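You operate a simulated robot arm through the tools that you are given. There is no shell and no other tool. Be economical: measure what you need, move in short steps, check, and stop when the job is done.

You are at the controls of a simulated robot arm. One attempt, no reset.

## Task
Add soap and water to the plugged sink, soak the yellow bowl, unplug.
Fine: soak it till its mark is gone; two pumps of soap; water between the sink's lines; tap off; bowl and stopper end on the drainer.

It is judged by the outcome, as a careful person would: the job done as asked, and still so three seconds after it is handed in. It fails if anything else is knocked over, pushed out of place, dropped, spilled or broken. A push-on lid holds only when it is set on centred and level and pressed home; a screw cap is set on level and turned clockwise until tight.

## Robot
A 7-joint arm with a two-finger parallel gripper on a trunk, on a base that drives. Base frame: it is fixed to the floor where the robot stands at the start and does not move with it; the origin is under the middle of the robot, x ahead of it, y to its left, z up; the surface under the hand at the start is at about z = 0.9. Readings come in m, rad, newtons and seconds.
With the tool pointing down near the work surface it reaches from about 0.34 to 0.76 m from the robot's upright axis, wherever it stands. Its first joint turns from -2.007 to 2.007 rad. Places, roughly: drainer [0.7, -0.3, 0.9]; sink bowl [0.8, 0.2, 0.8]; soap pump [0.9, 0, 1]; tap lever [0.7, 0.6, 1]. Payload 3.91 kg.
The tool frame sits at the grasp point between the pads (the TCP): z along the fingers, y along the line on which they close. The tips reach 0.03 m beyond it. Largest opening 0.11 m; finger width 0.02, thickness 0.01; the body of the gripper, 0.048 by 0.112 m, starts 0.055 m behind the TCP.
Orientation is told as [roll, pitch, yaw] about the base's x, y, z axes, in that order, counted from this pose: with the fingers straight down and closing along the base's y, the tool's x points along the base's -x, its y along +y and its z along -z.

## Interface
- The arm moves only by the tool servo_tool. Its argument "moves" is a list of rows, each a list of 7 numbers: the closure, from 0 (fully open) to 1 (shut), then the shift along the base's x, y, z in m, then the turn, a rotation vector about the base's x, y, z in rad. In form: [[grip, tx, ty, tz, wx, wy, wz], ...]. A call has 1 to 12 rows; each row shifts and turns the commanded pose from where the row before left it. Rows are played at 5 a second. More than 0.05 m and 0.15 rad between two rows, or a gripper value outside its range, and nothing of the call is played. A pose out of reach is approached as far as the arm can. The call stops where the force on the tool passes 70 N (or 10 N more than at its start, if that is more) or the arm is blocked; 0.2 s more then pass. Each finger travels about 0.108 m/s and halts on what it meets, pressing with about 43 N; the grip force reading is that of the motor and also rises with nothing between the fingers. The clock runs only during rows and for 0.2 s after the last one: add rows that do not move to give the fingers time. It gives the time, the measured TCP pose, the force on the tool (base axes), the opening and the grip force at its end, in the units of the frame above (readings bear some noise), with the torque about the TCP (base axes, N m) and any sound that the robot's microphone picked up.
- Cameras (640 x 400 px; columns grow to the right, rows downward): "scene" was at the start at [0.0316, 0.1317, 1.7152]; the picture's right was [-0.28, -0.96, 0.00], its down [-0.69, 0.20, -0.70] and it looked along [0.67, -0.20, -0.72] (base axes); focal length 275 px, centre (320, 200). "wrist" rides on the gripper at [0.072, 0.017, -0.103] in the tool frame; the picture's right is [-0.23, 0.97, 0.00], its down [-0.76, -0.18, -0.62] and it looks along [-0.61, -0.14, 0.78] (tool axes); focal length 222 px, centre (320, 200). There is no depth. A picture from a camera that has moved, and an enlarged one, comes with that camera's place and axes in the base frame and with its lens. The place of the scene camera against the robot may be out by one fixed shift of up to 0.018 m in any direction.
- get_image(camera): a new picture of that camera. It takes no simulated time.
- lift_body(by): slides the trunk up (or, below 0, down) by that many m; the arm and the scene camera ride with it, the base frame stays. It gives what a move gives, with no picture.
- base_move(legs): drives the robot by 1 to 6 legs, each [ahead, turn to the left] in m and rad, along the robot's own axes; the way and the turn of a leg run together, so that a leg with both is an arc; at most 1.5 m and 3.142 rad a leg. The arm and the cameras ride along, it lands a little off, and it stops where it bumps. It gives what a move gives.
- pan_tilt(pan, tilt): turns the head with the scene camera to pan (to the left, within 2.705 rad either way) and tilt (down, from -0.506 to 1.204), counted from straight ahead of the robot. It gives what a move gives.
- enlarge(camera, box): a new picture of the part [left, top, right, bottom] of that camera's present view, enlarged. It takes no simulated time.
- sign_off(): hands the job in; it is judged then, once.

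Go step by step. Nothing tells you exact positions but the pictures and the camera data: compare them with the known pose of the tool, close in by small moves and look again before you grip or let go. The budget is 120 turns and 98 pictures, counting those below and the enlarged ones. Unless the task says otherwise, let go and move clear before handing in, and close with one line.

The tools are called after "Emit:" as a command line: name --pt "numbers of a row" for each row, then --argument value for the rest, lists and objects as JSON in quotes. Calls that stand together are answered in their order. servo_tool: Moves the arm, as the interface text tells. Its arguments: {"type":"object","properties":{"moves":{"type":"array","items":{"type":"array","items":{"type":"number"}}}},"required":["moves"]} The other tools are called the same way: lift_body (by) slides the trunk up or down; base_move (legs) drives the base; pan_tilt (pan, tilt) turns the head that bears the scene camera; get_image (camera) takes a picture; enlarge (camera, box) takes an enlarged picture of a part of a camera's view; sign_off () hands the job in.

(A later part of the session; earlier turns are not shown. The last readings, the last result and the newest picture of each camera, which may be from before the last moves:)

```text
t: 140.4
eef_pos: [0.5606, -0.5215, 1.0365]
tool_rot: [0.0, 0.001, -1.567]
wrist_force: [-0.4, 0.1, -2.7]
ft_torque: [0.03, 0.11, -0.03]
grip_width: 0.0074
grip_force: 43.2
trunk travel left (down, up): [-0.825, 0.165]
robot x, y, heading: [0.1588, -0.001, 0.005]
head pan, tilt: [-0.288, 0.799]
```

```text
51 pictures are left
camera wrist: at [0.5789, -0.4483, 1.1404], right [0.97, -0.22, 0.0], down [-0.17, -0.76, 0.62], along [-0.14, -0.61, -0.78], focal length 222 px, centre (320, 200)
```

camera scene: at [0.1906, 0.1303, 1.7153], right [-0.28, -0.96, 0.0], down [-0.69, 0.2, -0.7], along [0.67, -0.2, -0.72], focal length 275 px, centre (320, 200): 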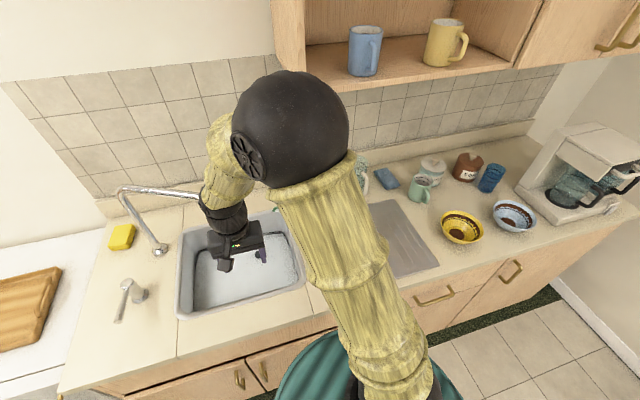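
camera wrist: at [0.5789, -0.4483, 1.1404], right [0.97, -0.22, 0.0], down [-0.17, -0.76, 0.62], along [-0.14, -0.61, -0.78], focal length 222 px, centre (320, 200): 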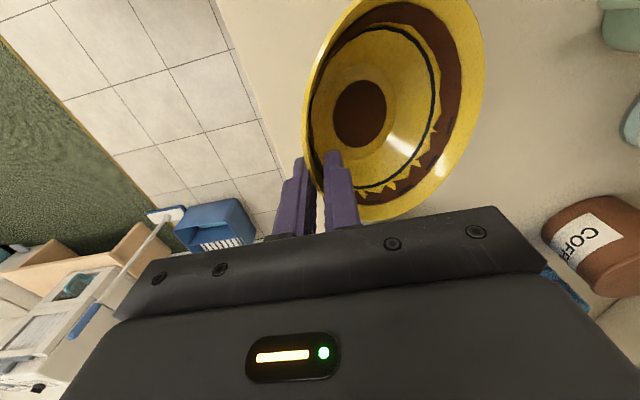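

The bowl is held by its rim, tilted as its wall aligns with the fingers. I'll raise it and carry it over the counter toward the sink, turning the yaw back to 0.

Emit:
servo_tool --pt "1 -0.005 0 0.04 0 0 0" --pt "1 -0.005 0.01 0.04 0 0 0" --pt "1 0 0.03 0.03 0 0 0" --pt "1 0 0.04 0 0 0 0" --pt "1 0 0.045 0 0 0 0" --pt "1 0 0.045 0 0 0 0" --pt "1 0 0.045 0 0 0 0" --pt "1 0 0.045 0 0 0 0" --pt "1 0 0.045 0 0 0 0" --pt "1 0 0.045 0 0 0 0" --pt "1 0 0.045 0 0 0 0" --pt "1 0 0 0 0 0 0"

Emit:
get_image --camera "scene"

Emit:
get_image --camera "wrist"

```text
t: 143.1
eef_pos: [0.5493, -0.1233, 1.1471]
tool_rot: [0.0, 0.0, -1.568]
wrist_force: [-0.1, -0.6, -2.0]
ft_torque: [-0.03, 0.12, 0.04]
grip_width: 0.0068
grip_force: 42.7
trunk travel left (down, up): [-0.825, 0.165]
robot x, y, heading: [0.159, 0.0006, 0.004]
head pan, tilt: [-0.288, 0.799]
```

```text
50 pictures are left
camera scene: at [0.1913, 0.1304, 1.7153], right [-0.28, -0.96, 0.0], down [-0.69, 0.2, -0.7], along [0.67, -0.2, -0.72], focal length 275 px, centre (320, 200)
```

scene: 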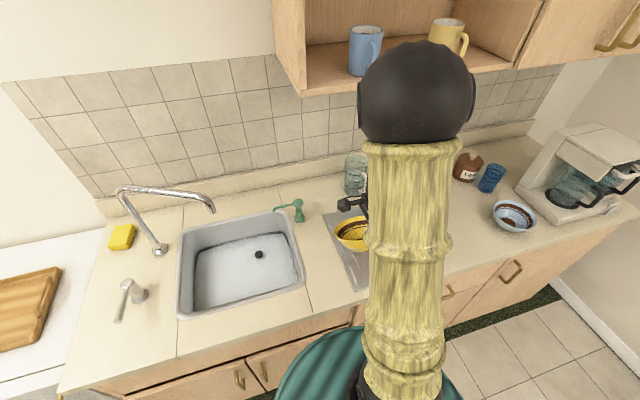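

```text
49 pictures are left
camera wrist: at [0.569, -0.0507, 1.2525], right [0.97, -0.22, 0.0], down [-0.17, -0.76, 0.62], along [-0.14, -0.61, -0.78], focal length 222 px, centre (320, 200)
```

wrist: 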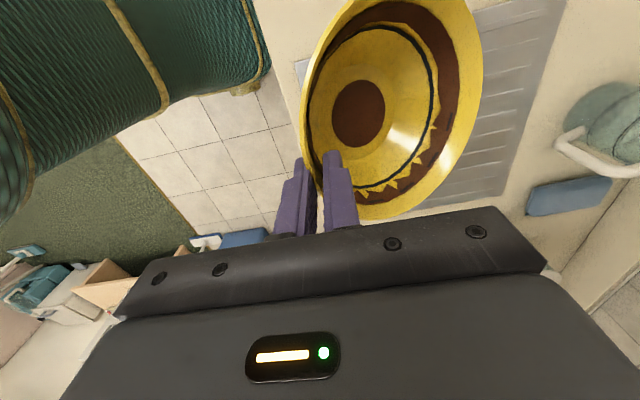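

The bowl is tilted about 30° with its far side low, which suits dipping. I'll rotate yaw back to 0 in front of the sink, then lower to just above counter height.

Emit:
servo_tool --pt "1 0.005 0.03 0 0 0 0.143" --pt "1 0.005 0.03 0 0 0 0.143" --pt "1 0.005 0.03 0 0 0 0.143" --pt "1 0.005 0.03 0 0 0 0.143" --pt "1 0.005 0.03 0 0 0 0.143" --pt "1 0.005 0.03 0 0 0 0.143" --pt "1 0.005 0.03 0 0 0 0.143" --pt "1 0.005 0.03 -0.01 0 0 0.143" --pt "1 0.005 0.03 -0.02 0 0 0.143" --pt "1 0 0.018 -0.02 0 0 0.143" --pt "1 0 0 -0.03 0 0 0.141" --pt "1 0 0 0 0 0 0"

Emit:
get_image --camera "wrist"

Emit:
get_image --camera "scene"

```text
t: 145.7
eef_pos: [0.5929, 0.1642, 1.065]
tool_rot: [-0.001, -0.001, 0.005]
wrist_force: [-0.5, 0.5, -3.2]
ft_torque: [-0.09, -0.04, 0.0]
grip_width: 0.0066
grip_force: 43.0
trunk travel left (down, up): [-0.825, 0.165]
robot x, y, heading: [0.1607, 0.0001, 0.001]
head pan, tilt: [-0.288, 0.799]
```

```text
48 pictures are left
camera wrist: at [0.5229, 0.1805, 1.1686], right [0.22, 0.98, 0.0], down [0.76, -0.17, 0.62], along [0.61, -0.14, -0.78], focal length 222 px, centre (320, 200)
```

wrist: 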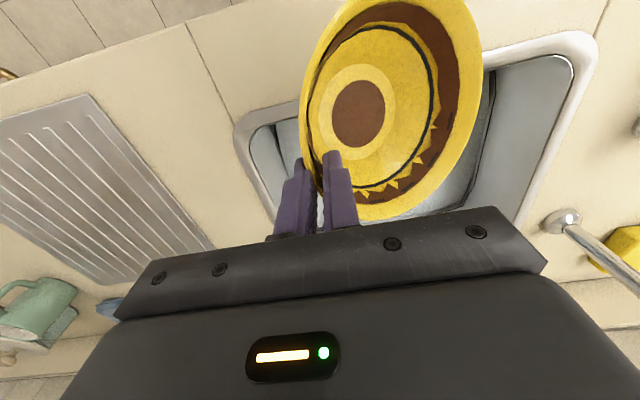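

```text
47 pictures are left
camera scene: at [0.1903, 0.1319, 1.7152], right [-0.28, -0.96, 0.0], down [-0.69, 0.2, -0.7], along [0.67, -0.2, -0.72], focal length 275 px, centre (320, 200)
```

scene: 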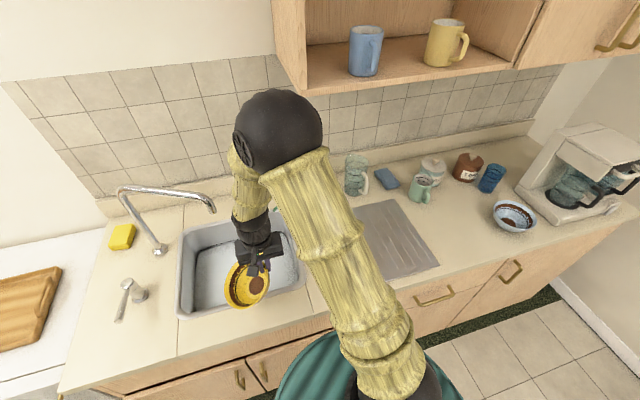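

Now I'll move the bowl over the sink and lower it partway, below the spout.

Emit:
servo_tool --pt "1 0.04 0 0 0 0 0" --pt "1 0.04 0 0 0 0 0" --pt "1 0.037 0 0 0 0 0" --pt "1 0 0 -0.03 0 0 0" --pt "1 0 0 -0.03 0 0 0" --pt "1 0 0 -0.03 0 0 0" --pt "1 0 0 0 0 0 0"

Emit:
get_image --camera "wrist"

Emit:
enlarge --camera "scene" --box '[160, 170, 340, 320]'

```text
t: 147.2
eef_pos: [0.7107, 0.1617, 0.9744]
tool_rot: [0.0, 0.0, 0.003]
wrist_force: [0.9, -0.3, -2.7]
ft_torque: [-0.12, -0.02, -0.02]
grip_width: 0.0064
grip_force: 42.9
trunk travel left (down, up): [-0.825, 0.165]
robot x, y, heading: [0.1593, -0.0008, 0.001]
head pan, tilt: [-0.288, 0.799]
```

```text
46 pictures are left
camera wrist: at [0.6398, 0.1793, 1.0787], right [0.22, 0.97, 0.0], down [0.76, -0.17, 0.62], along [0.61, -0.14, -0.78], focal length 222 px, centre (320, 200)
```

wrist: 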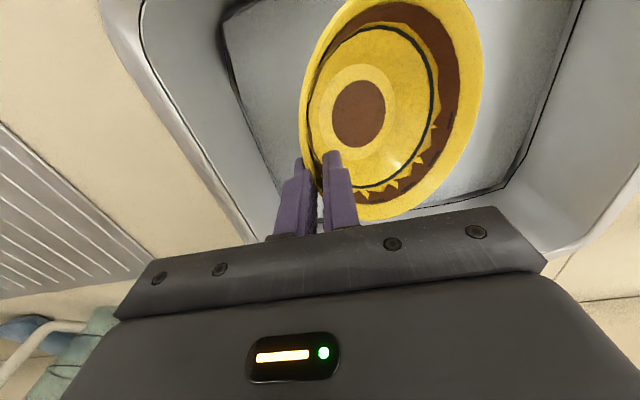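

```text
2.67 times, centred on (250, 245) of scene
camera zoom: at [0.1909, 0.1318, 1.7152], right [-0.28, -0.96, 0.0], down [-0.69, 0.2, -0.7], along [0.67, -0.2, -0.72], focal length 734 px, centre (507, 80)
```

zoom: 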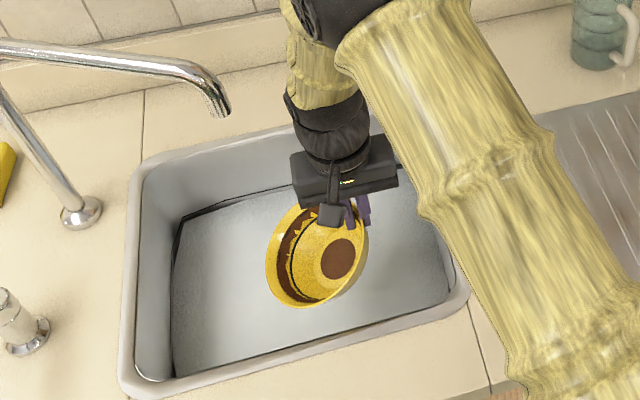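

There's good clearance from spout and walls. I'll lower gently until the bowl touches the sink floor.

Emit:
servo_tool --pt "1 0 0 -0.02 0 0 0" --pt "1 0 0 -0.012 0 0 0" --pt "1 0 0 -0.008 0 0 0" --pt "1 0 0 0 0 0 0"

Emit:
enlarge --camera "scene" --box '[190, 200, 310, 290]'

Emit:
get_image --camera "wrist"

```text
t: 148.2
eef_pos: [0.7095, 0.1628, 0.9353]
tool_rot: [0.0, 0.0, 0.003]
wrist_force: [0.1, 0.0, -2.4]
ft_torque: [-0.11, -0.02, -0.03]
grip_width: 0.0064
grip_force: 43.2
trunk travel left (down, up): [-0.825, 0.165]
robot x, y, heading: [0.1602, 0.0009, 0.005]
head pan, tilt: [-0.288, 0.799]
```

```text
4.44 times, centred on (250, 245) of scene
camera zoom: at [0.1911, 0.1319, 1.7152], right [-0.28, -0.96, 0.0], down [-0.69, 0.2, -0.7], along [0.67, -0.2, -0.72], focal length 1223 px, centre (631, 0)
```

zoom: 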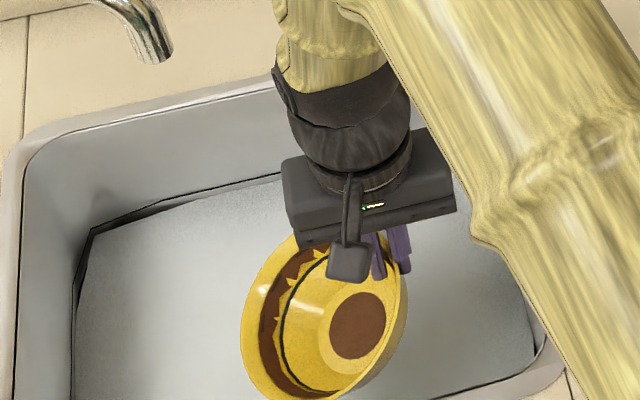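

```text
43 pictures are left
camera wrist: at [0.639, 0.1801, 1.0392], right [0.22, 0.97, 0.0], down [0.76, -0.17, 0.62], along [0.61, -0.14, -0.78], focal length 222 px, centre (320, 200)
```

wrist: 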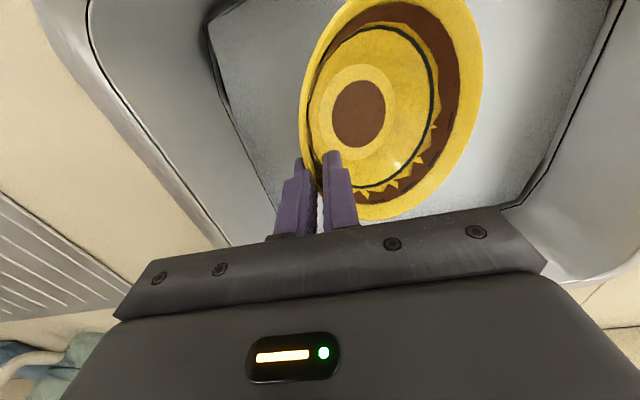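

There's no contact with water yet. I'll continue down in small steps.

Emit:
servo_tool --pt "1 0 0 -0.01 0 0 0" --pt "1 0 0 -0.008 0 0 0" --pt "1 0 0 -0.006 0 0 0" --pt "1 0 0 0 0 0 0"

Emit:
get_image --camera "wrist"

```text
t: 149.2
eef_pos: [0.7089, 0.1623, 0.9106]
tool_rot: [0.001, 0.002, 0.004]
wrist_force: [0.1, -0.2, -1.6]
ft_torque: [-0.13, -0.05, -0.01]
grip_width: 0.0061
grip_force: 42.6
trunk travel left (down, up): [-0.825, 0.165]
robot x, y, heading: [0.1605, 0.0016, 0.004]
head pan, tilt: [-0.288, 0.799]
```

```text
42 pictures are left
camera wrist: at [0.6389, 0.1793, 1.0156], right [0.22, 0.97, 0.0], down [0.76, -0.17, 0.62], along [0.61, -0.14, -0.78], focal length 222 px, centre (320, 200)
```

wrist: 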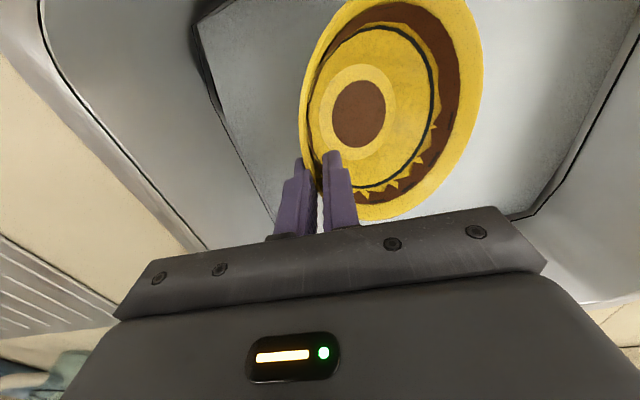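

Still no contact, so I'll continue lowering.

Emit:
servo_tool --pt "1 0 0 -0.008 0 0 0" --pt "1 0 0 -0.006 0 0 0" --pt "1 0 0 -0.006 0 0 0" --pt "1 0 0 0 0 0 0"

Emit:
get_image --camera "wrist"

Emit:
enlarge --camera "scene" --box '[190, 210, 310, 300]'

```text
t: 150.2
eef_pos: [0.7078, 0.1608, 0.8925]
tool_rot: [0.0, 0.0, 0.004]
wrist_force: [0.0, 0.2, -3.1]
ft_torque: [-0.06, 0.02, -0.02]
grip_width: 0.0061
grip_force: 43.1
trunk travel left (down, up): [-0.825, 0.165]
robot x, y, heading: [0.1602, -0.0012, 0.004]
head pan, tilt: [-0.288, 0.799]
```

```text
41 pictures are left
camera wrist: at [0.6383, 0.1788, 0.9963], right [0.22, 0.97, 0.0], down [0.76, -0.17, 0.62], along [0.61, -0.14, -0.78], focal length 222 px, centre (320, 200)
```

wrist: 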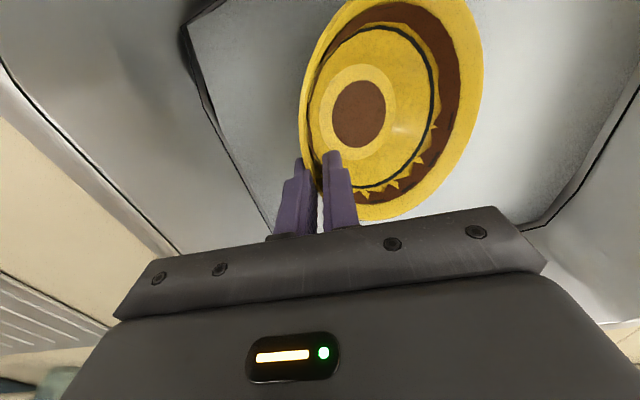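

```text
4.44 times, centred on (250, 255) of scene
camera zoom: at [0.1912, 0.1319, 1.7152], right [-0.28, -0.96, 0.0], down [-0.69, 0.2, -0.7], along [0.67, -0.2, -0.72], focal length 1223 px, centre (631, -44)
```

zoom: 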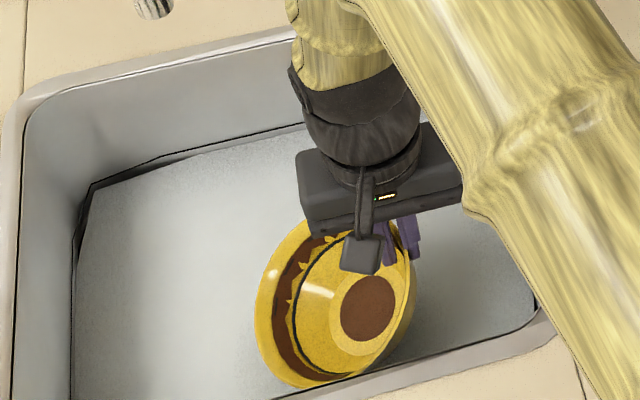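

Emit:
servo_tool --pt "1 0 0 -0.008 0 0 0" --pt "1 0 0 -0.006 0 0 0" --pt "1 0 0 -0.006 0 0 0" --pt "1 0 0 0 0 0 0"

Emit:
get_image --camera "wrist"

```text
t: 151.2
eef_pos: [0.71, 0.1612, 0.8721]
tool_rot: [-0.001, 0.001, 0.004]
wrist_force: [-0.9, 0.4, -2.4]
ft_torque: [-0.1, -0.03, 0.0]
grip_width: 0.0059
grip_force: 42.6
trunk travel left (down, up): [-0.825, 0.165]
robot x, y, heading: [0.1622, 0.0002, 0.001]
head pan, tilt: [-0.288, 0.799]
```

```text
39 pictures are left
camera wrist: at [0.6395, 0.1796, 0.9761], right [0.22, 0.97, 0.0], down [0.76, -0.17, 0.62], along [0.61, -0.14, -0.78], focal length 222 px, centre (320, 200)
```

wrist: 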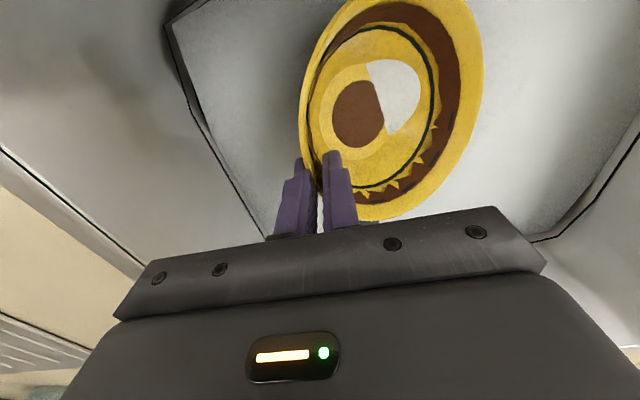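

The water plane now shows inside the bowl, partly over the brown patch. I'll lower further until the patch is covered or the bowl touches down.

Emit:
servo_tool --pt "1 0 0 -0.006 0 0 0" --pt "1 0 0 -0.005 0 0 0" --pt "1 0 0 -0.005 0 0 0" --pt "1 0 0 0 0 0 0"

Emit:
get_image --camera "wrist"

```text
t: 152.2
eef_pos: [0.709, 0.1619, 0.8581]
tool_rot: [0.002, -0.003, 0.003]
wrist_force: [5.2, -7.5, 21.2]
ft_torque: [0.95, 0.06, -0.16]
grip_width: 0.0084
grip_force: 43.6
trunk travel left (down, up): [-0.825, 0.165]
robot x, y, heading: [0.1582, 0.0, 0.002]
head pan, tilt: [-0.288, 0.799]
```

```text
38 pictures are left
camera wrist: at [0.6391, 0.1788, 0.962], right [0.23, 0.97, 0.0], down [0.76, -0.18, 0.63], along [0.61, -0.14, -0.78], focal length 222 px, centre (320, 200)
```

wrist: 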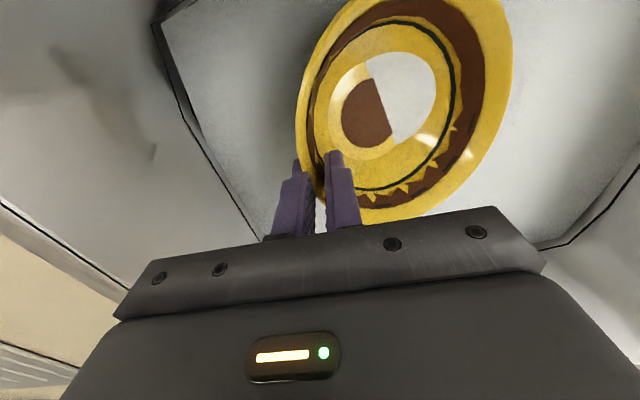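

The bowl has touched the floor and is righting itself. I'll open the fingers so it settles upright, with its bottom under water.

Emit:
servo_tool --pt "0.95 0 0 0.003 0 0 0" --pt "0.85 0 0 0 0 0 0" --pt "0.75 0 0 0 0 0 0" --pt "0.65 0 0 0 0 0 0" --pt "0.55 0 0 0 0 0 0" --pt "0.55 0 0 0 0 0 0"

Emit:
get_image --camera "wrist"

```text
t: 153.7
eef_pos: [0.7095, 0.1624, 0.8595]
tool_rot: [-0.001, -0.001, 0.004]
wrist_force: [0.7, -0.1, 0.6]
ft_torque: [0.01, -0.01, -0.01]
grip_width: 0.0495
grip_force: 0.1
trunk travel left (down, up): [-0.825, 0.165]
robot x, y, heading: [0.1579, 0.0024, 0.001]
head pan, tilt: [-0.288, 0.799]
```

```text
37 pictures are left
camera wrist: at [0.639, 0.1793, 0.9633], right [0.22, 0.97, 0.0], down [0.76, -0.17, 0.62], along [0.61, -0.14, -0.78], focal length 222 px, centre (320, 200)
```

wrist: 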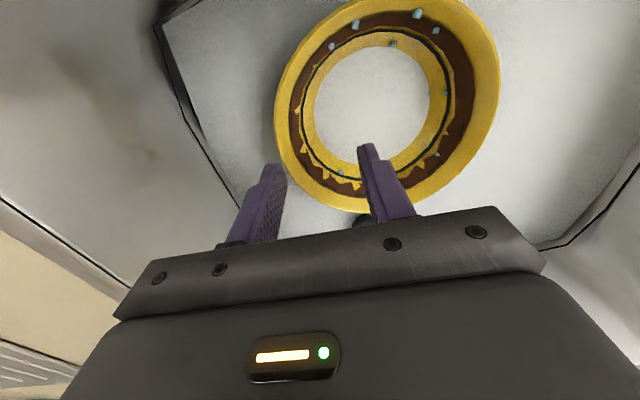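

The bowl sits upright with water covering its bottom. I'll keep the hand in place and let it soak.

Emit:
servo_tool --pt "0.55 0 0 0 0 0 0" --pt "0.55 0 0 0 0 0 0" --pt "0.55 0 0 0 0 0 0" --pt "0.55 0 0 0 0 0 0" --pt "0.55 0 0 0 0 0 0" --pt "0.55 0 0 0 0 0 0" --pt "0.55 0 0 0 0 0 0" --pt "0.55 0 0 0 0 0 0" --pt "0.55 0 0 0 0 0 0" --pt "0.55 0 0 0 0 0 0" --pt "0.55 0 0 0 0 0 0" --pt "0.55 0 0 0 0 0 0"

Emit:
servo_tool --pt "0.55 0 0 0 0 0 0" --pt "0.55 0 0 0 0 0 0" --pt "0.55 0 0 0 0 0 0" --pt "0.55 0 0 0 0 0 0" --pt "0.55 0 0 0 0 0 0" --pt "0.55 0 0 0 0 0 0" --pt "0.55 0 0 0 0 0 0" --pt "0.55 0 0 0 0 0 0" --pt "0.55 0 0 0 0 0 0" --pt "0.55 0 0 0 0 0 0" --pt "0.55 0 0 0 0 0 0" --pt "0.55 0 0 0 0 0 0"

Emit:
servo_tool --pt "0.55 0 0 0 0 0 0" --pt "0.55 0 0 0 0 0 0" --pt "0.55 0 0 0 0 0 0" --pt "0.55 0 0 0 0 0 0" --pt "0.55 0 0 0 0 0 0" --pt "0.55 0 0 0 0 0 0" --pt "0.55 0 0 0 0 0 0" --pt "0.55 0 0 0 0 0 0" --pt "0.55 0 0 0 0 0 0" --pt "0.55 0 0 0 0 0 0" --pt "0.55 0 0 0 0 0 0" --pt "0.55 0 0 0 0 0 0"

Emit:
servo_tool --pt "0.55 0 0 0 0 0 0" --pt "0.55 0 0 0 0 0 0" --pt "0.55 0 0 0 0 0 0" --pt "0.55 0 0 0 0 0 0" --pt "0.55 0 0 0 0 0 0" --pt "0.55 0 0 0 0 0 0" --pt "0.55 0 0 0 0 0 0" --pt "0.55 0 0 0 0 0 0" --pt "0.55 0 0 0 0 0 0" --pt "0.55 0 0 0 0 0 0" --pt "0.55 0 0 0 0 0 0" --pt "0.55 0 0 0 0 0 0"

Emit:
servo_tool --pt "0.55 0 0 0 0 0 0" --pt "0.55 0 0 0 0 0 0" --pt "0.55 0 0 0 0 0 0" --pt "0.55 0 0 0 0 0 0" --pt "0.55 0 0 0 0 0 0" --pt "0.55 0 0 0 0 0 0" --pt "0.55 0 0 0 0 0 0" --pt "0.55 0 0 0 0 0 0" --pt "0.55 0 0 0 0 0 0" --pt "0.55 0 0 0 0 0 0" --pt "0.55 0 0 0 0 0 0" --pt "0.55 0 0 0 0 0 0"

Emit:
servo_tool --pt "0.55 0 0 0 0 0 0" --pt "0.55 0 0 0 0 0 0" --pt "0.55 0 0 0 0 0 0" --pt "0.55 0 0 0 0 0 0" --pt "0.55 0 0 0 0 0 0" --pt "0.55 0 0 0 0 0 0" --pt "0.55 0 0 0 0 0 0" --pt "0.55 0 0 0 0 0 0" --pt "0.55 0 0 0 0 0 0" --pt "0.55 0 0 0 0 0 0" --pt "0.55 0 0 0 0 0 0" --pt "0.55 0 0 0 0 0 0"

Emit:
get_image --camera "wrist"

Emit:
enlarge --camera "scene" --box '[170, 200, 320, 310]'

```text
t: 156.2
eef_pos: [0.7099, 0.1622, 0.8593]
tool_rot: [0.001, 0.0, 0.004]
wrist_force: [0.0, 0.0, -0.2]
ft_torque: [-0.01, 0.0, 0.02]
grip_width: 0.0496
grip_force: 0.0
trunk travel left (down, up): [-0.825, 0.165]
robot x, y, heading: [0.1578, 0.0008, 0.007]
head pan, tilt: [-0.288, 0.799]
```

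```text
t: 158.8
eef_pos: [0.7101, 0.1621, 0.8577]
tool_rot: [0.0, 0.002, 0.003]
wrist_force: [0.4, 0.0, -0.7]
ft_torque: [0.0, 0.02, -0.03]
grip_width: 0.0495
grip_force: 0.1
trunk travel left (down, up): [-0.825, 0.165]
robot x, y, heading: [0.1609, -0.0021, -0.001]
head pan, tilt: [-0.288, 0.799]
```

```text
t: 161.4
eef_pos: [0.7093, 0.1618, 0.8594]
tool_rot: [0.0, 0.001, 0.003]
wrist_force: [0.5, 0.4, 0.8]
ft_torque: [-0.01, -0.02, 0.02]
grip_width: 0.0494
grip_force: 0.1
trunk travel left (down, up): [-0.825, 0.165]
robot x, y, heading: [0.1621, -0.0006, 0.006]
head pan, tilt: [-0.288, 0.799]
```

```text
t: 164.1
eef_pos: [0.7102, 0.161, 0.8595]
tool_rot: [0.002, 0.0, 0.003]
wrist_force: [0.5, -0.6, 0.0]
ft_torque: [-0.02, -0.02, 0.02]
grip_width: 0.0495
grip_force: 0.1
trunk travel left (down, up): [-0.825, 0.165]
robot x, y, heading: [0.1555, 0.0, -0.003]
head pan, tilt: [-0.288, 0.799]
```

```text
t: 166.7
eef_pos: [0.7091, 0.1624, 0.859]
tool_rot: [0.0, 0.0, 0.002]
wrist_force: [0.4, -0.7, -0.3]
ft_torque: [-0.01, -0.01, -0.04]
grip_width: 0.0495
grip_force: 0.0
trunk travel left (down, up): [-0.825, 0.165]
robot x, y, heading: [0.1573, -0.0004, 0.0]
head pan, tilt: [-0.288, 0.799]
```

```text
t: 169.2
eef_pos: [0.7098, 0.1607, 0.8582]
tool_rot: [0.0, -0.001, 0.004]
wrist_force: [-0.1, 0.4, 0.1]
ft_torque: [0.04, 0.05, -0.02]
grip_width: 0.0492
grip_force: 0.0
trunk travel left (down, up): [-0.825, 0.165]
robot x, y, heading: [0.1614, -0.0001, -0.001]
head pan, tilt: [-0.288, 0.799]
```

```text
36 pictures are left
camera wrist: at [0.639, 0.1793, 0.9632], right [0.22, 0.97, 0.0], down [0.76, -0.17, 0.62], along [0.61, -0.14, -0.78], focal length 222 px, centre (320, 200)
```

wrist: 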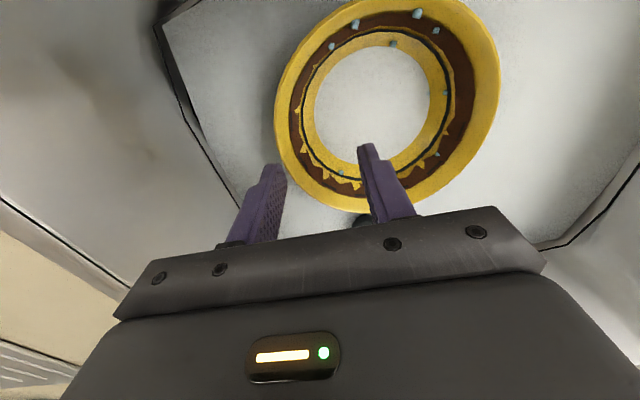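

```text
3.64 times, centred on (245, 255) of scene
camera zoom: at [0.191, 0.1319, 1.7152], right [-0.28, -0.96, 0.0], down [-0.69, 0.2, -0.7], along [0.67, -0.2, -0.72], focal length 1001 px, centre (593, 0)
```

zoom: 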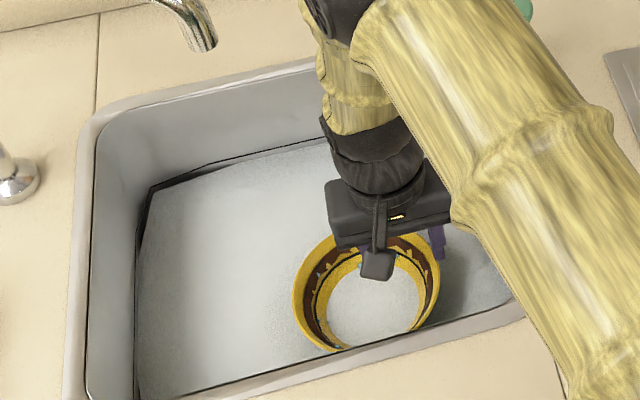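

The soak has run about 16 s. The fingertips only just reach the rim here, so I'll rise and turn +45° in yaw to get a better rim grasp away from the sink wall, then check from above.

Emit:
servo_tool --pt "0.55 0 0 0.04 0 0 0" --pt "0.55 0 0 0.04 0 0 0" --pt "0.45 0.006 0 0 0 0 0.131" --pt "0.45 0.006 0 0 0 0 0.131" --pt "0.45 0.006 0 0 0 0 0.131" --pt "0.45 0.006 0 0 0 0 0.131" --pt "0.45 0.006 0 0 0 0 0.131" --pt "0.45 0.006 0 0 0 0 0.131" --pt "0.45 0 0 0 0 0 0"

Emit:
get_image --camera "wrist"

Emit:
enlarge --camera "scene" --box '[170, 200, 320, 310]'

```text
t: 171.2
eef_pos: [0.7462, 0.1631, 0.9398]
tool_rot: [0.0, 0.002, 0.791]
wrist_force: [0.5, -0.3, 0.5]
ft_torque: [-0.01, -0.01, 0.0]
grip_width: 0.0604
grip_force: 0.0
trunk travel left (down, up): [-0.825, 0.165]
robot x, y, heading: [0.1598, 0.0016, -0.005]
head pan, tilt: [-0.288, 0.799]
```

```text
34 pictures are left
camera wrist: at [0.685, 0.1238, 1.042], right [-0.53, 0.85, 0.0], down [0.66, 0.42, 0.62], along [0.53, 0.33, -0.78], focal length 222 px, centre (320, 200)
```

wrist: 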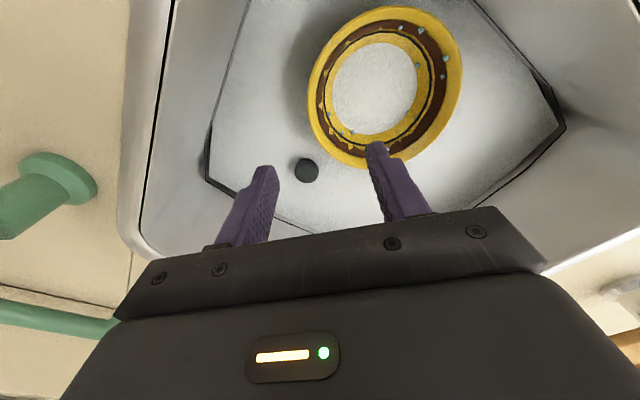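

```text
3.64 times, centred on (245, 255) of scene
camera zoom: at [0.1909, 0.132, 1.7152], right [-0.28, -0.96, 0.0], down [-0.69, 0.2, -0.7], along [0.67, -0.2, -0.72], focal length 1001 px, centre (593, 0)
```

zoom: 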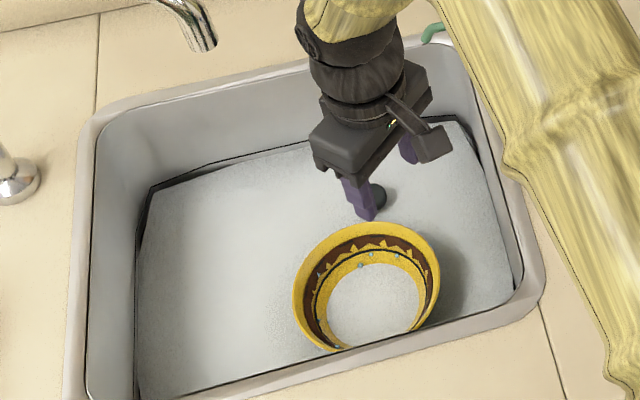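

I estimate the bowl's centre at (0.689, 0.192) and its rim height at 0.825. I'll shift to the rim's grasp point and descend.

Emit:
servo_tool --pt "0.45 -0.01 -0.018 0 0 0 0" --pt "0.45 0 0 -0.03 0 0 0" --pt "0.45 0 0 -0.02 0 0 0" --pt "0.45 0 0 0 0 0 0"

Emit:
get_image --camera "wrist"

```text
t: 172.2
eef_pos: [0.7348, 0.1457, 0.8887]
tool_rot: [-0.002, -0.001, 0.79]
wrist_force: [0.2, -0.4, -0.8]
ft_torque: [0.01, 0.01, 0.0]
grip_width: 0.0607
grip_force: 0.0
trunk travel left (down, up): [-0.825, 0.165]
robot x, y, heading: [0.1615, 0.0033, 0.0]
head pan, tilt: [-0.288, 0.799]
```

```text
32 pictures are left
camera wrist: at [0.6741, 0.1068, 0.9933], right [-0.53, 0.85, 0.0], down [0.66, 0.42, 0.62], along [0.53, 0.33, -0.78], focal length 222 px, centre (320, 200)
```

wrist: 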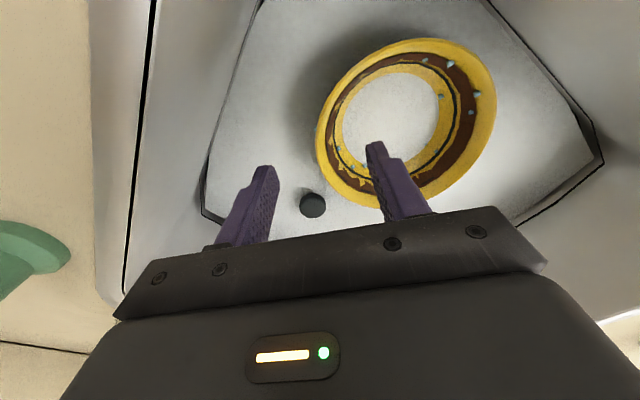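

The rim is centred between the fingers. I'll make a small shift, descend and grip.

Emit:
servo_tool --pt "0.45 -0.003 -0.005 -0.02 0 0 0" --pt "0.45 0 0 -0.02 0 0 0" --pt "0.45 0 0 -0.012 0 0 0" --pt "0.45 0 0 0 0 0 0"

Emit:
get_image --camera "wrist"

```text
t: 173.2
eef_pos: [0.7322, 0.1409, 0.8351]
tool_rot: [-0.001, 0.0, 0.79]
wrist_force: [0.0, 0.3, 0.5]
ft_torque: [0.01, -0.01, 0.01]
grip_width: 0.0605
grip_force: 0.1
trunk travel left (down, up): [-0.825, 0.165]
robot x, y, heading: [0.1617, -0.0014, 0.002]
head pan, tilt: [-0.288, 0.799]
```

```text
31 pictures are left
camera wrist: at [0.6703, 0.1025, 0.9395], right [-0.53, 0.85, 0.0], down [0.66, 0.42, 0.62], along [0.53, 0.33, -0.78], focal length 222 px, centre (320, 200)
```

wrist: 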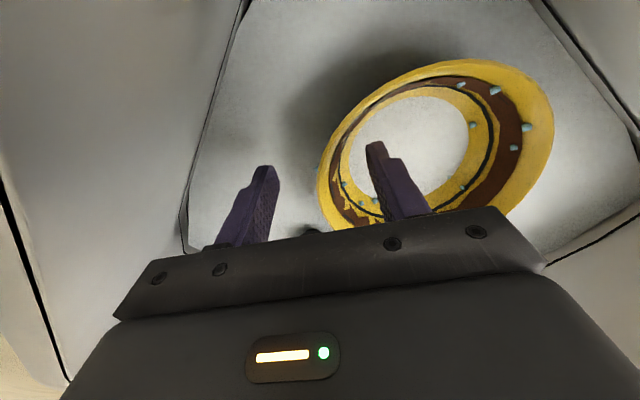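

The fingers straddle the rim. I'll close and lift slightly to check the mark.

Emit:
servo_tool --pt "0.6 0 0 0 0 0 0" --pt "0.75 0 0 0 0 0 0" --pt "0.85 0 0 0 0 0 0" --pt "0.95 0 0 0 0 0 0" --pt "1 0 0 0 0 0 0" --pt "1 0 0 0 0 0 0" --pt "1 0 0 0.02 0 0 0" --pt "1 0 0 0.03 0 0 0" --pt "1 0 0 0.03 0 0 0" --pt "1 0 0 0 0 0 0"

Emit:
get_image --camera "wrist"

```text
t: 175.4
eef_pos: [0.7333, 0.1409, 0.9153]
tool_rot: [0.0, 0.0, 0.789]
wrist_force: [0.5, 0.5, -2.3]
ft_torque: [-0.11, -0.1, 0.04]
grip_width: 0.0098
grip_force: 42.9
trunk travel left (down, up): [-0.825, 0.165]
robot x, y, heading: [0.1593, 0.0005, 0.004]
head pan, tilt: [-0.288, 0.799]
```

```text
30 pictures are left
camera wrist: at [0.6721, 0.1025, 1.0193], right [-0.53, 0.85, 0.0], down [0.66, 0.42, 0.62], along [0.53, 0.33, -0.78], focal length 222 px, centre (320, 200)
```

wrist: 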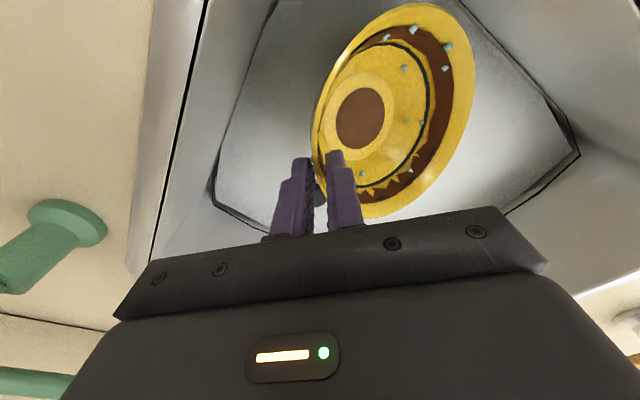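

The brown disc is still there, but the blue bowl has one too, so it may be decoration. I'll zoom in to find the real mark.

Emit:
enlarge --camera "wrist" --box '[280, 0, 500, 220]'

Emit:
enlarge --camera "scene" --box '[200, 210, 300, 300]'

Emit:
enlarge --camera "scene" --box '[480, 180, 560, 240]'

```text
1.82 times, centred on (390, 110) of wrist
camera zoom: at [0.6721, 0.1025, 1.0193], right [-0.53, 0.85, 0.0], down [0.66, 0.42, 0.62], along [0.53, 0.33, -0.78], focal length 404 px, centre (193, 364)
```

zoom: 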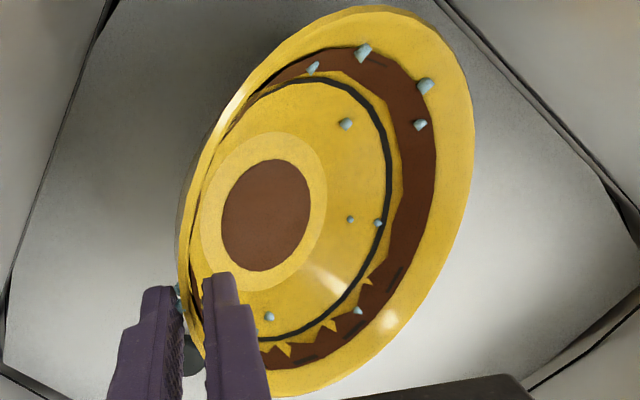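

```text
4.44 times, centred on (250, 255) of scene
camera zoom: at [0.1918, 0.1321, 1.7151], right [-0.28, -0.96, 0.0], down [-0.69, 0.2, -0.7], along [0.67, -0.2, -0.72], focal length 1223 px, centre (631, -44)
```

zoom: 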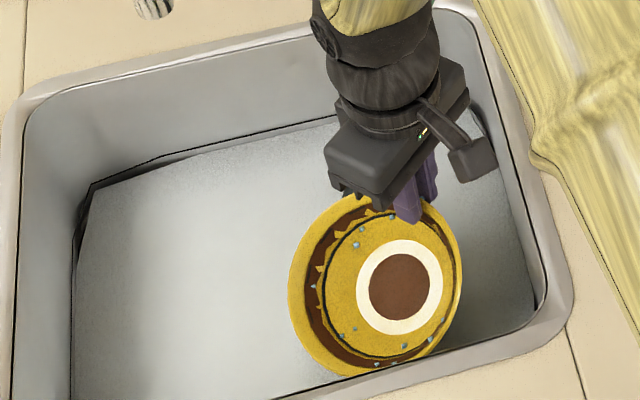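

```text
6.67 times, centred on (520, 210) of scene
camera zoom: at [0.1918, 0.1321, 1.7151], right [-0.28, -0.96, 0.0], down [-0.69, 0.2, -0.7], along [0.67, -0.2, -0.72], focal length 1834 px, centre (-1013, 133)
```

zoom: 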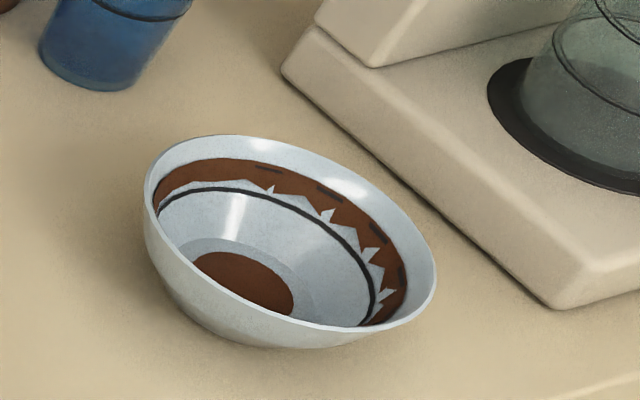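

The disc may be the stain, since it now looks a touch paler than the band. I'll set the bowl back down for a longer soak and compare afterwards.

Emit:
servo_tool --pt "1 0 0 -0.03 0 0 0" --pt "1 0 0 -0.02 0 0 0" --pt "1 0 0 -0.008 0 0 0" --pt "1 0 0 -0.005 0 0 0" --pt "1 0 0 -0.005 0 0 0" --pt "0.95 0 0 0 0 0 0" --pt "0.85 0 0 0 0 0 0" --pt "0.75 0 0 0 0 0 0" --pt "0.65 0 0 0 0 0 0" --pt "0.55 0 0 0 0 0 0" --pt "0.5 0 0 0 0 0 0" --pt "0.5 0 0 0 0 0 0"

Emit:
get_image --camera "wrist"

```text
t: 178.1
eef_pos: [0.7324, 0.1386, 0.846]
tool_rot: [0.001, 0.001, 0.791]
wrist_force: [0.7, -1.0, 0.3]
ft_torque: [0.0, 0.03, -0.01]
grip_width: 0.0549
grip_force: 0.0
trunk travel left (down, up): [-0.825, 0.165]
robot x, y, heading: [0.1589, 0.0004, 0.001]
head pan, tilt: [-0.288, 0.799]
```

```text
26 pictures are left
camera wrist: at [0.6722, 0.1, 0.9518], right [-0.53, 0.85, 0.0], down [0.66, 0.42, 0.62], along [0.53, 0.33, -0.78], focal length 222 px, centre (320, 200)
```

wrist: 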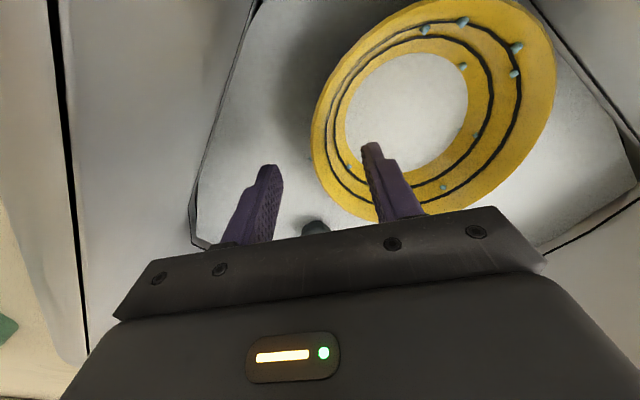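

The brown pattern has vanished, so that was the mark. I'll grip again and lift to confirm.

Emit:
servo_tool --pt "0.5 0 0 -0.008 0 0 0" --pt "0.5 0 0 0 0 0 0" --pt "0.5 0 0 0 0 0 0" --pt "0.6 0 0 0 0 0 0" --pt "0.75 0 0 0 0 0 0" --pt "0.85 0 0 0 0 0 0" --pt "0.95 0 0 0 0 0 0" --pt "1 0 0 0 0 0 0" --pt "1 0 0 0 0 0 0" --pt "1 0 0 0.02 0 0 0" --pt "1 0 0 0.03 0 0 0" --pt "1 0 0 0.03 0 0 0"

Emit:
get_image --camera "wrist"

```text
t: 180.7
eef_pos: [0.7296, 0.1406, 0.9203]
tool_rot: [-0.001, -0.001, 0.79]
wrist_force: [-0.2, -0.5, -2.6]
ft_torque: [-0.09, -0.07, 0.01]
grip_width: 0.0094
grip_force: 42.9
trunk travel left (down, up): [-0.825, 0.165]
robot x, y, heading: [0.1609, 0.0012, 0.008]
head pan, tilt: [-0.288, 0.799]
```

```text
25 pictures are left
camera wrist: at [0.6695, 0.1012, 1.0251], right [-0.53, 0.85, 0.0], down [0.66, 0.42, 0.62], along [0.53, 0.33, -0.78], focal length 222 px, centre (320, 200)
```

wrist: 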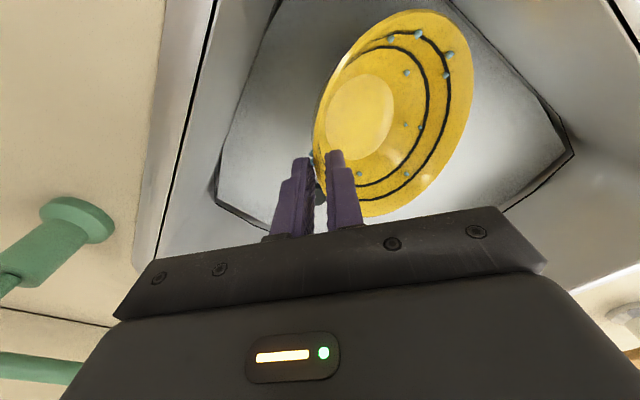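

The bowl is clean. I'll lift it out, let it drip briefly over the sink, and carry it to the drainer while turning the yaw to 0.

Emit:
servo_tool --pt "1 0 0 0.03 0 0 0" --pt "1 0 0 0.03 0 0 0" --pt "1 0 0 0.03 0 0 0" --pt "1 -0.01 0 0.03 0 0 0" --pt "1 -0.01 0 0.03 0 0 0" --pt "1 0 0 0.01 0 0 0" --pt "1 0 0 0 0 0 0" --pt "1 0 0 0 0 0 0" --pt "1 0 0 0 0 0 0" --pt "1 0 0 0 0 0 0" --pt "1 0 0 0 0 0 0"

Emit:
servo_tool --pt "1 -0.005 -0.04 0 0 0 -0.072" --pt "1 -0.005 -0.042 0 0 0 -0.072" --pt "1 -0.005 -0.042 0 0 0 -0.072" --pt "1 -0.005 -0.042 0 0 0 -0.072" --pt "1 -0.005 -0.042 0 0 0 -0.072" --pt "1 0 -0.042 0 0 0 -0.072" --pt "1 0 -0.042 0 0 0 -0.072" --pt "1 0 -0.042 0 0 0 -0.072" --pt "1 0 -0.042 0 0 0 -0.072" --pt "1 0 -0.042 0 0 0 -0.072" --pt "1 0 -0.042 0 0 0 -0.07" --pt "1 0 -0.03 0 0 0 0"

Emit:
servo_tool --pt "1 0 0 -0.03 0 0 0" --pt "1 0 0 -0.03 0 0 0" --pt "1 0 0 0 0 0 0"

Emit:
get_image --camera "wrist"

Emit:
get_image --camera "scene"

```text
t: 183.1
eef_pos: [0.7116, 0.1395, 1.0819]
tool_rot: [0.001, -0.001, 0.792]
wrist_force: [-0.3, -0.5, -2.4]
ft_torque: [-0.06, -0.07, 0.03]
grip_width: 0.0094
grip_force: 42.7
trunk travel left (down, up): [-0.825, 0.165]
robot x, y, heading: [0.1548, 0.0012, 0.0]
head pan, tilt: [-0.288, 0.799]
```

```text
t: 185.7
eef_pos: [0.6872, -0.3515, 1.0773]
tool_rot: [0.002, 0.002, -0.001]
wrist_force: [-0.3, 0.3, -2.3]
ft_torque: [-0.09, 0.01, 0.01]
grip_width: 0.0094
grip_force: 42.7
trunk travel left (down, up): [-0.825, 0.165]
robot x, y, heading: [0.1637, -0.0003, -0.0]
head pan, tilt: [-0.288, 0.799]
```

```text
t: 186.4
eef_pos: [0.6884, -0.3509, 1.0209]
tool_rot: [-0.001, -0.002, -0.002]
wrist_force: [0.3, -6.5, 12.5]
ft_torque: [0.48, -0.15, -0.06]
grip_width: 0.0104
grip_force: 42.5
trunk travel left (down, up): [-0.825, 0.165]
robot x, y, heading: [0.1606, -0.0001, 0.002]
head pan, tilt: [-0.288, 0.799]
```

```text
24 pictures are left
camera wrist: at [0.6172, -0.3321, 1.125], right [0.23, 0.97, 0.0], down [0.76, -0.18, 0.63], along [0.61, -0.14, -0.78], focal length 222 px, centre (320, 200)
```

wrist: 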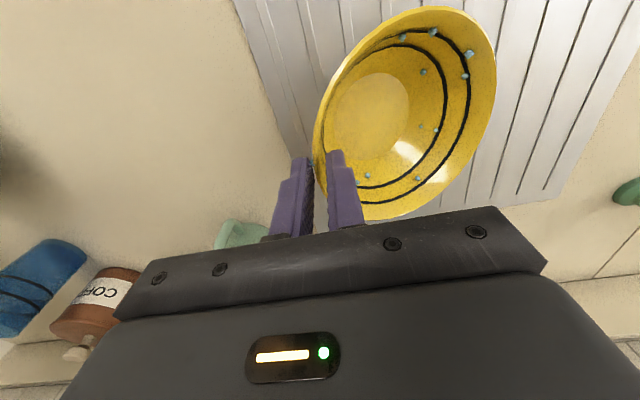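

```text
23 pictures are left
camera scene: at [0.1899, 0.1314, 1.7154], right [-0.28, -0.96, 0.0], down [-0.69, 0.2, -0.7], along [0.67, -0.2, -0.72], focal length 275 px, centre (320, 200)
```

scene: 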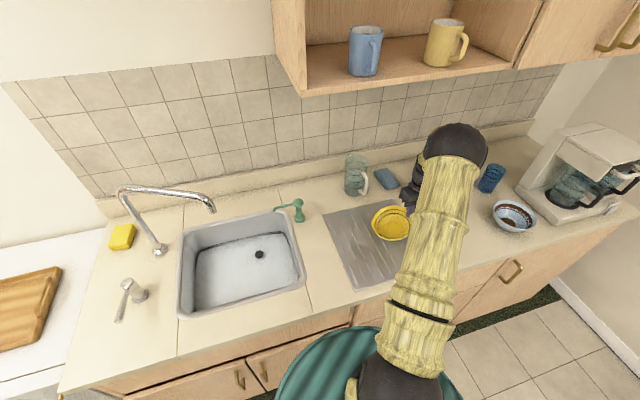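

The bowl has touched the drainer with 12 N. I'll release it so it settles, then look.

Emit:
servo_tool --pt "0.95 0 0 0 0 0 0" --pt "0.85 0 0 0 0 0 0" --pt "0.75 0 0 0 0 0 0" --pt "0.65 0 0 0 0 0 0" --pt "0.5 0 0 0 0 0 0" --pt "0.4 0 0 0 0 0 0" --pt "0.4 0 0 0 0 0 0"

Emit:
get_image --camera "wrist"

```text
t: 188.1
eef_pos: [0.688, -0.3493, 1.0191]
tool_rot: [0.0, 0.0, -0.001]
wrist_force: [0.1, -0.2, 0.6]
ft_torque: [0.03, -0.03, 0.01]
grip_width: 0.0661
grip_force: 0.3
trunk travel left (down, up): [-0.825, 0.165]
robot x, y, heading: [0.1621, -0.0014, 0.004]
head pan, tilt: [-0.288, 0.799]
```

```text
22 pictures are left
camera wrist: at [0.6178, -0.3313, 1.1239], right [0.23, 0.97, 0.0], down [0.76, -0.18, 0.62], along [0.61, -0.14, -0.78], focal length 222 px, centre (320, 200)
```

wrist: 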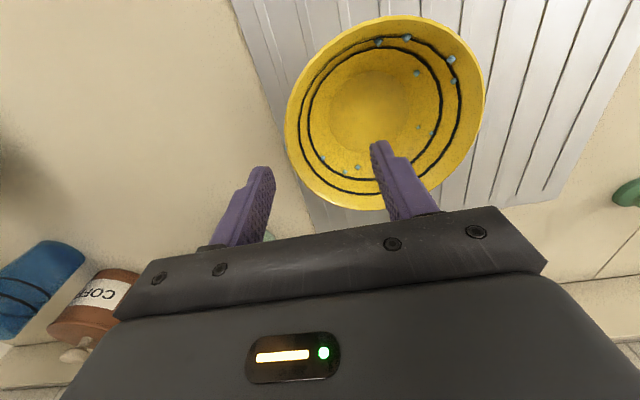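

The bowl sits upright on the drainer. I'll rise and go to the stopper, which I take to be at about (0.812, 0.183).

Emit:
servo_tool --pt "0.4 0 0 0.04 0 0 0" --pt "0.4 0 0 0.04 0 0 0" --pt "0.4 0 0 0.03 0 0 0" --pt "0.4 0 0.045 0 0 0 0" --pt "0.4 0 0.045 0 0 0 0" --pt "0.4 0 0.045 0 0 0 0" --pt "0.4 0 0.045 0 0 0 0" --pt "0.4 0 0.045 0 0 0 0" --pt "0.4 0 0.045 0 0 0 0" --pt "0.4 0 0.045 0 0 0 0" --pt "0.4 0 0.045 0 0 0 0" --pt "0.4 0 0.045 0 0 0 0"

Emit:
servo_tool --pt "0.4 0.02 0.04 0 0 0 0" --pt "0.4 0.035 0.03 0 0 0 0" --pt "0.4 0.035 0.03 0 0 0 0" --pt "0.4 0.034 0.03 0 0 0 0" --pt "0.4 0 0 -0.04 0 0 0" --pt "0.4 0 0 -0.04 0 0 0" --pt "0.4 0 0 -0.04 0 0 0" --pt "0.4 0 0 -0.04 0 0 0" --pt "0.4 0 0 -0.03 0 0 0" --pt "0.4 0 0 0 0 0 0"

Emit:
get_image --camera "wrist"

Emit:
enlarge --camera "scene" --box '[170, 170, 320, 290]'

```text
t: 190.7
eef_pos: [0.6887, 0.0572, 1.129]
tool_rot: [-0.001, -0.001, -0.003]
wrist_force: [1.1, 0.2, -0.1]
ft_torque: [-0.03, -0.02, 0.03]
grip_width: 0.0663
grip_force: 0.1
trunk travel left (down, up): [-0.825, 0.165]
robot x, y, heading: [0.1585, -0.0002, 0.0]
head pan, tilt: [-0.288, 0.799]
```

```text
t: 192.8
eef_pos: [0.8139, 0.184, 0.9377]
tool_rot: [0.0, 0.001, -0.001]
wrist_force: [0.2, 0.5, -1.2]
ft_torque: [0.02, 0.04, 0.01]
grip_width: 0.0661
grip_force: 0.0
trunk travel left (down, up): [-0.825, 0.165]
robot x, y, heading: [0.1591, 0.0016, 0.005]
head pan, tilt: [-0.288, 0.799]
```

```text
21 pictures are left
camera wrist: at [0.7426, 0.2023, 1.042], right [0.23, 0.97, 0.0], down [0.76, -0.18, 0.62], along [0.61, -0.14, -0.78], focal length 222 px, centre (320, 200)
```

wrist: 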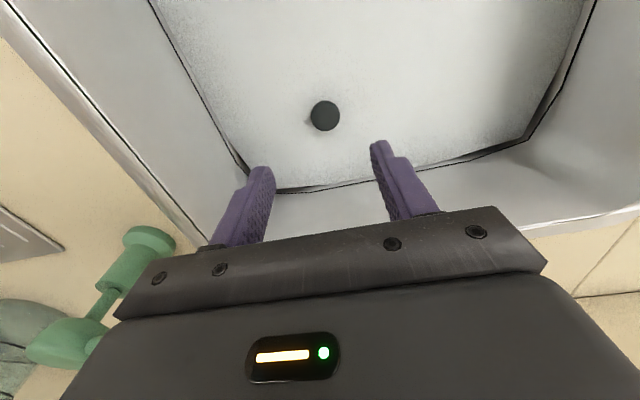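

```text
3.33 times, centred on (245, 230) of scene
camera zoom: at [0.1908, 0.1317, 1.7152], right [-0.28, -0.96, 0.0], down [-0.69, 0.2, -0.7], along [0.67, -0.2, -0.72], focal length 917 px, centre (570, 100)
```

zoom: 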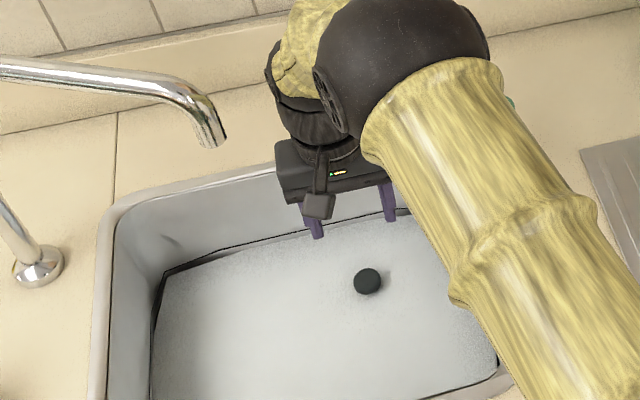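

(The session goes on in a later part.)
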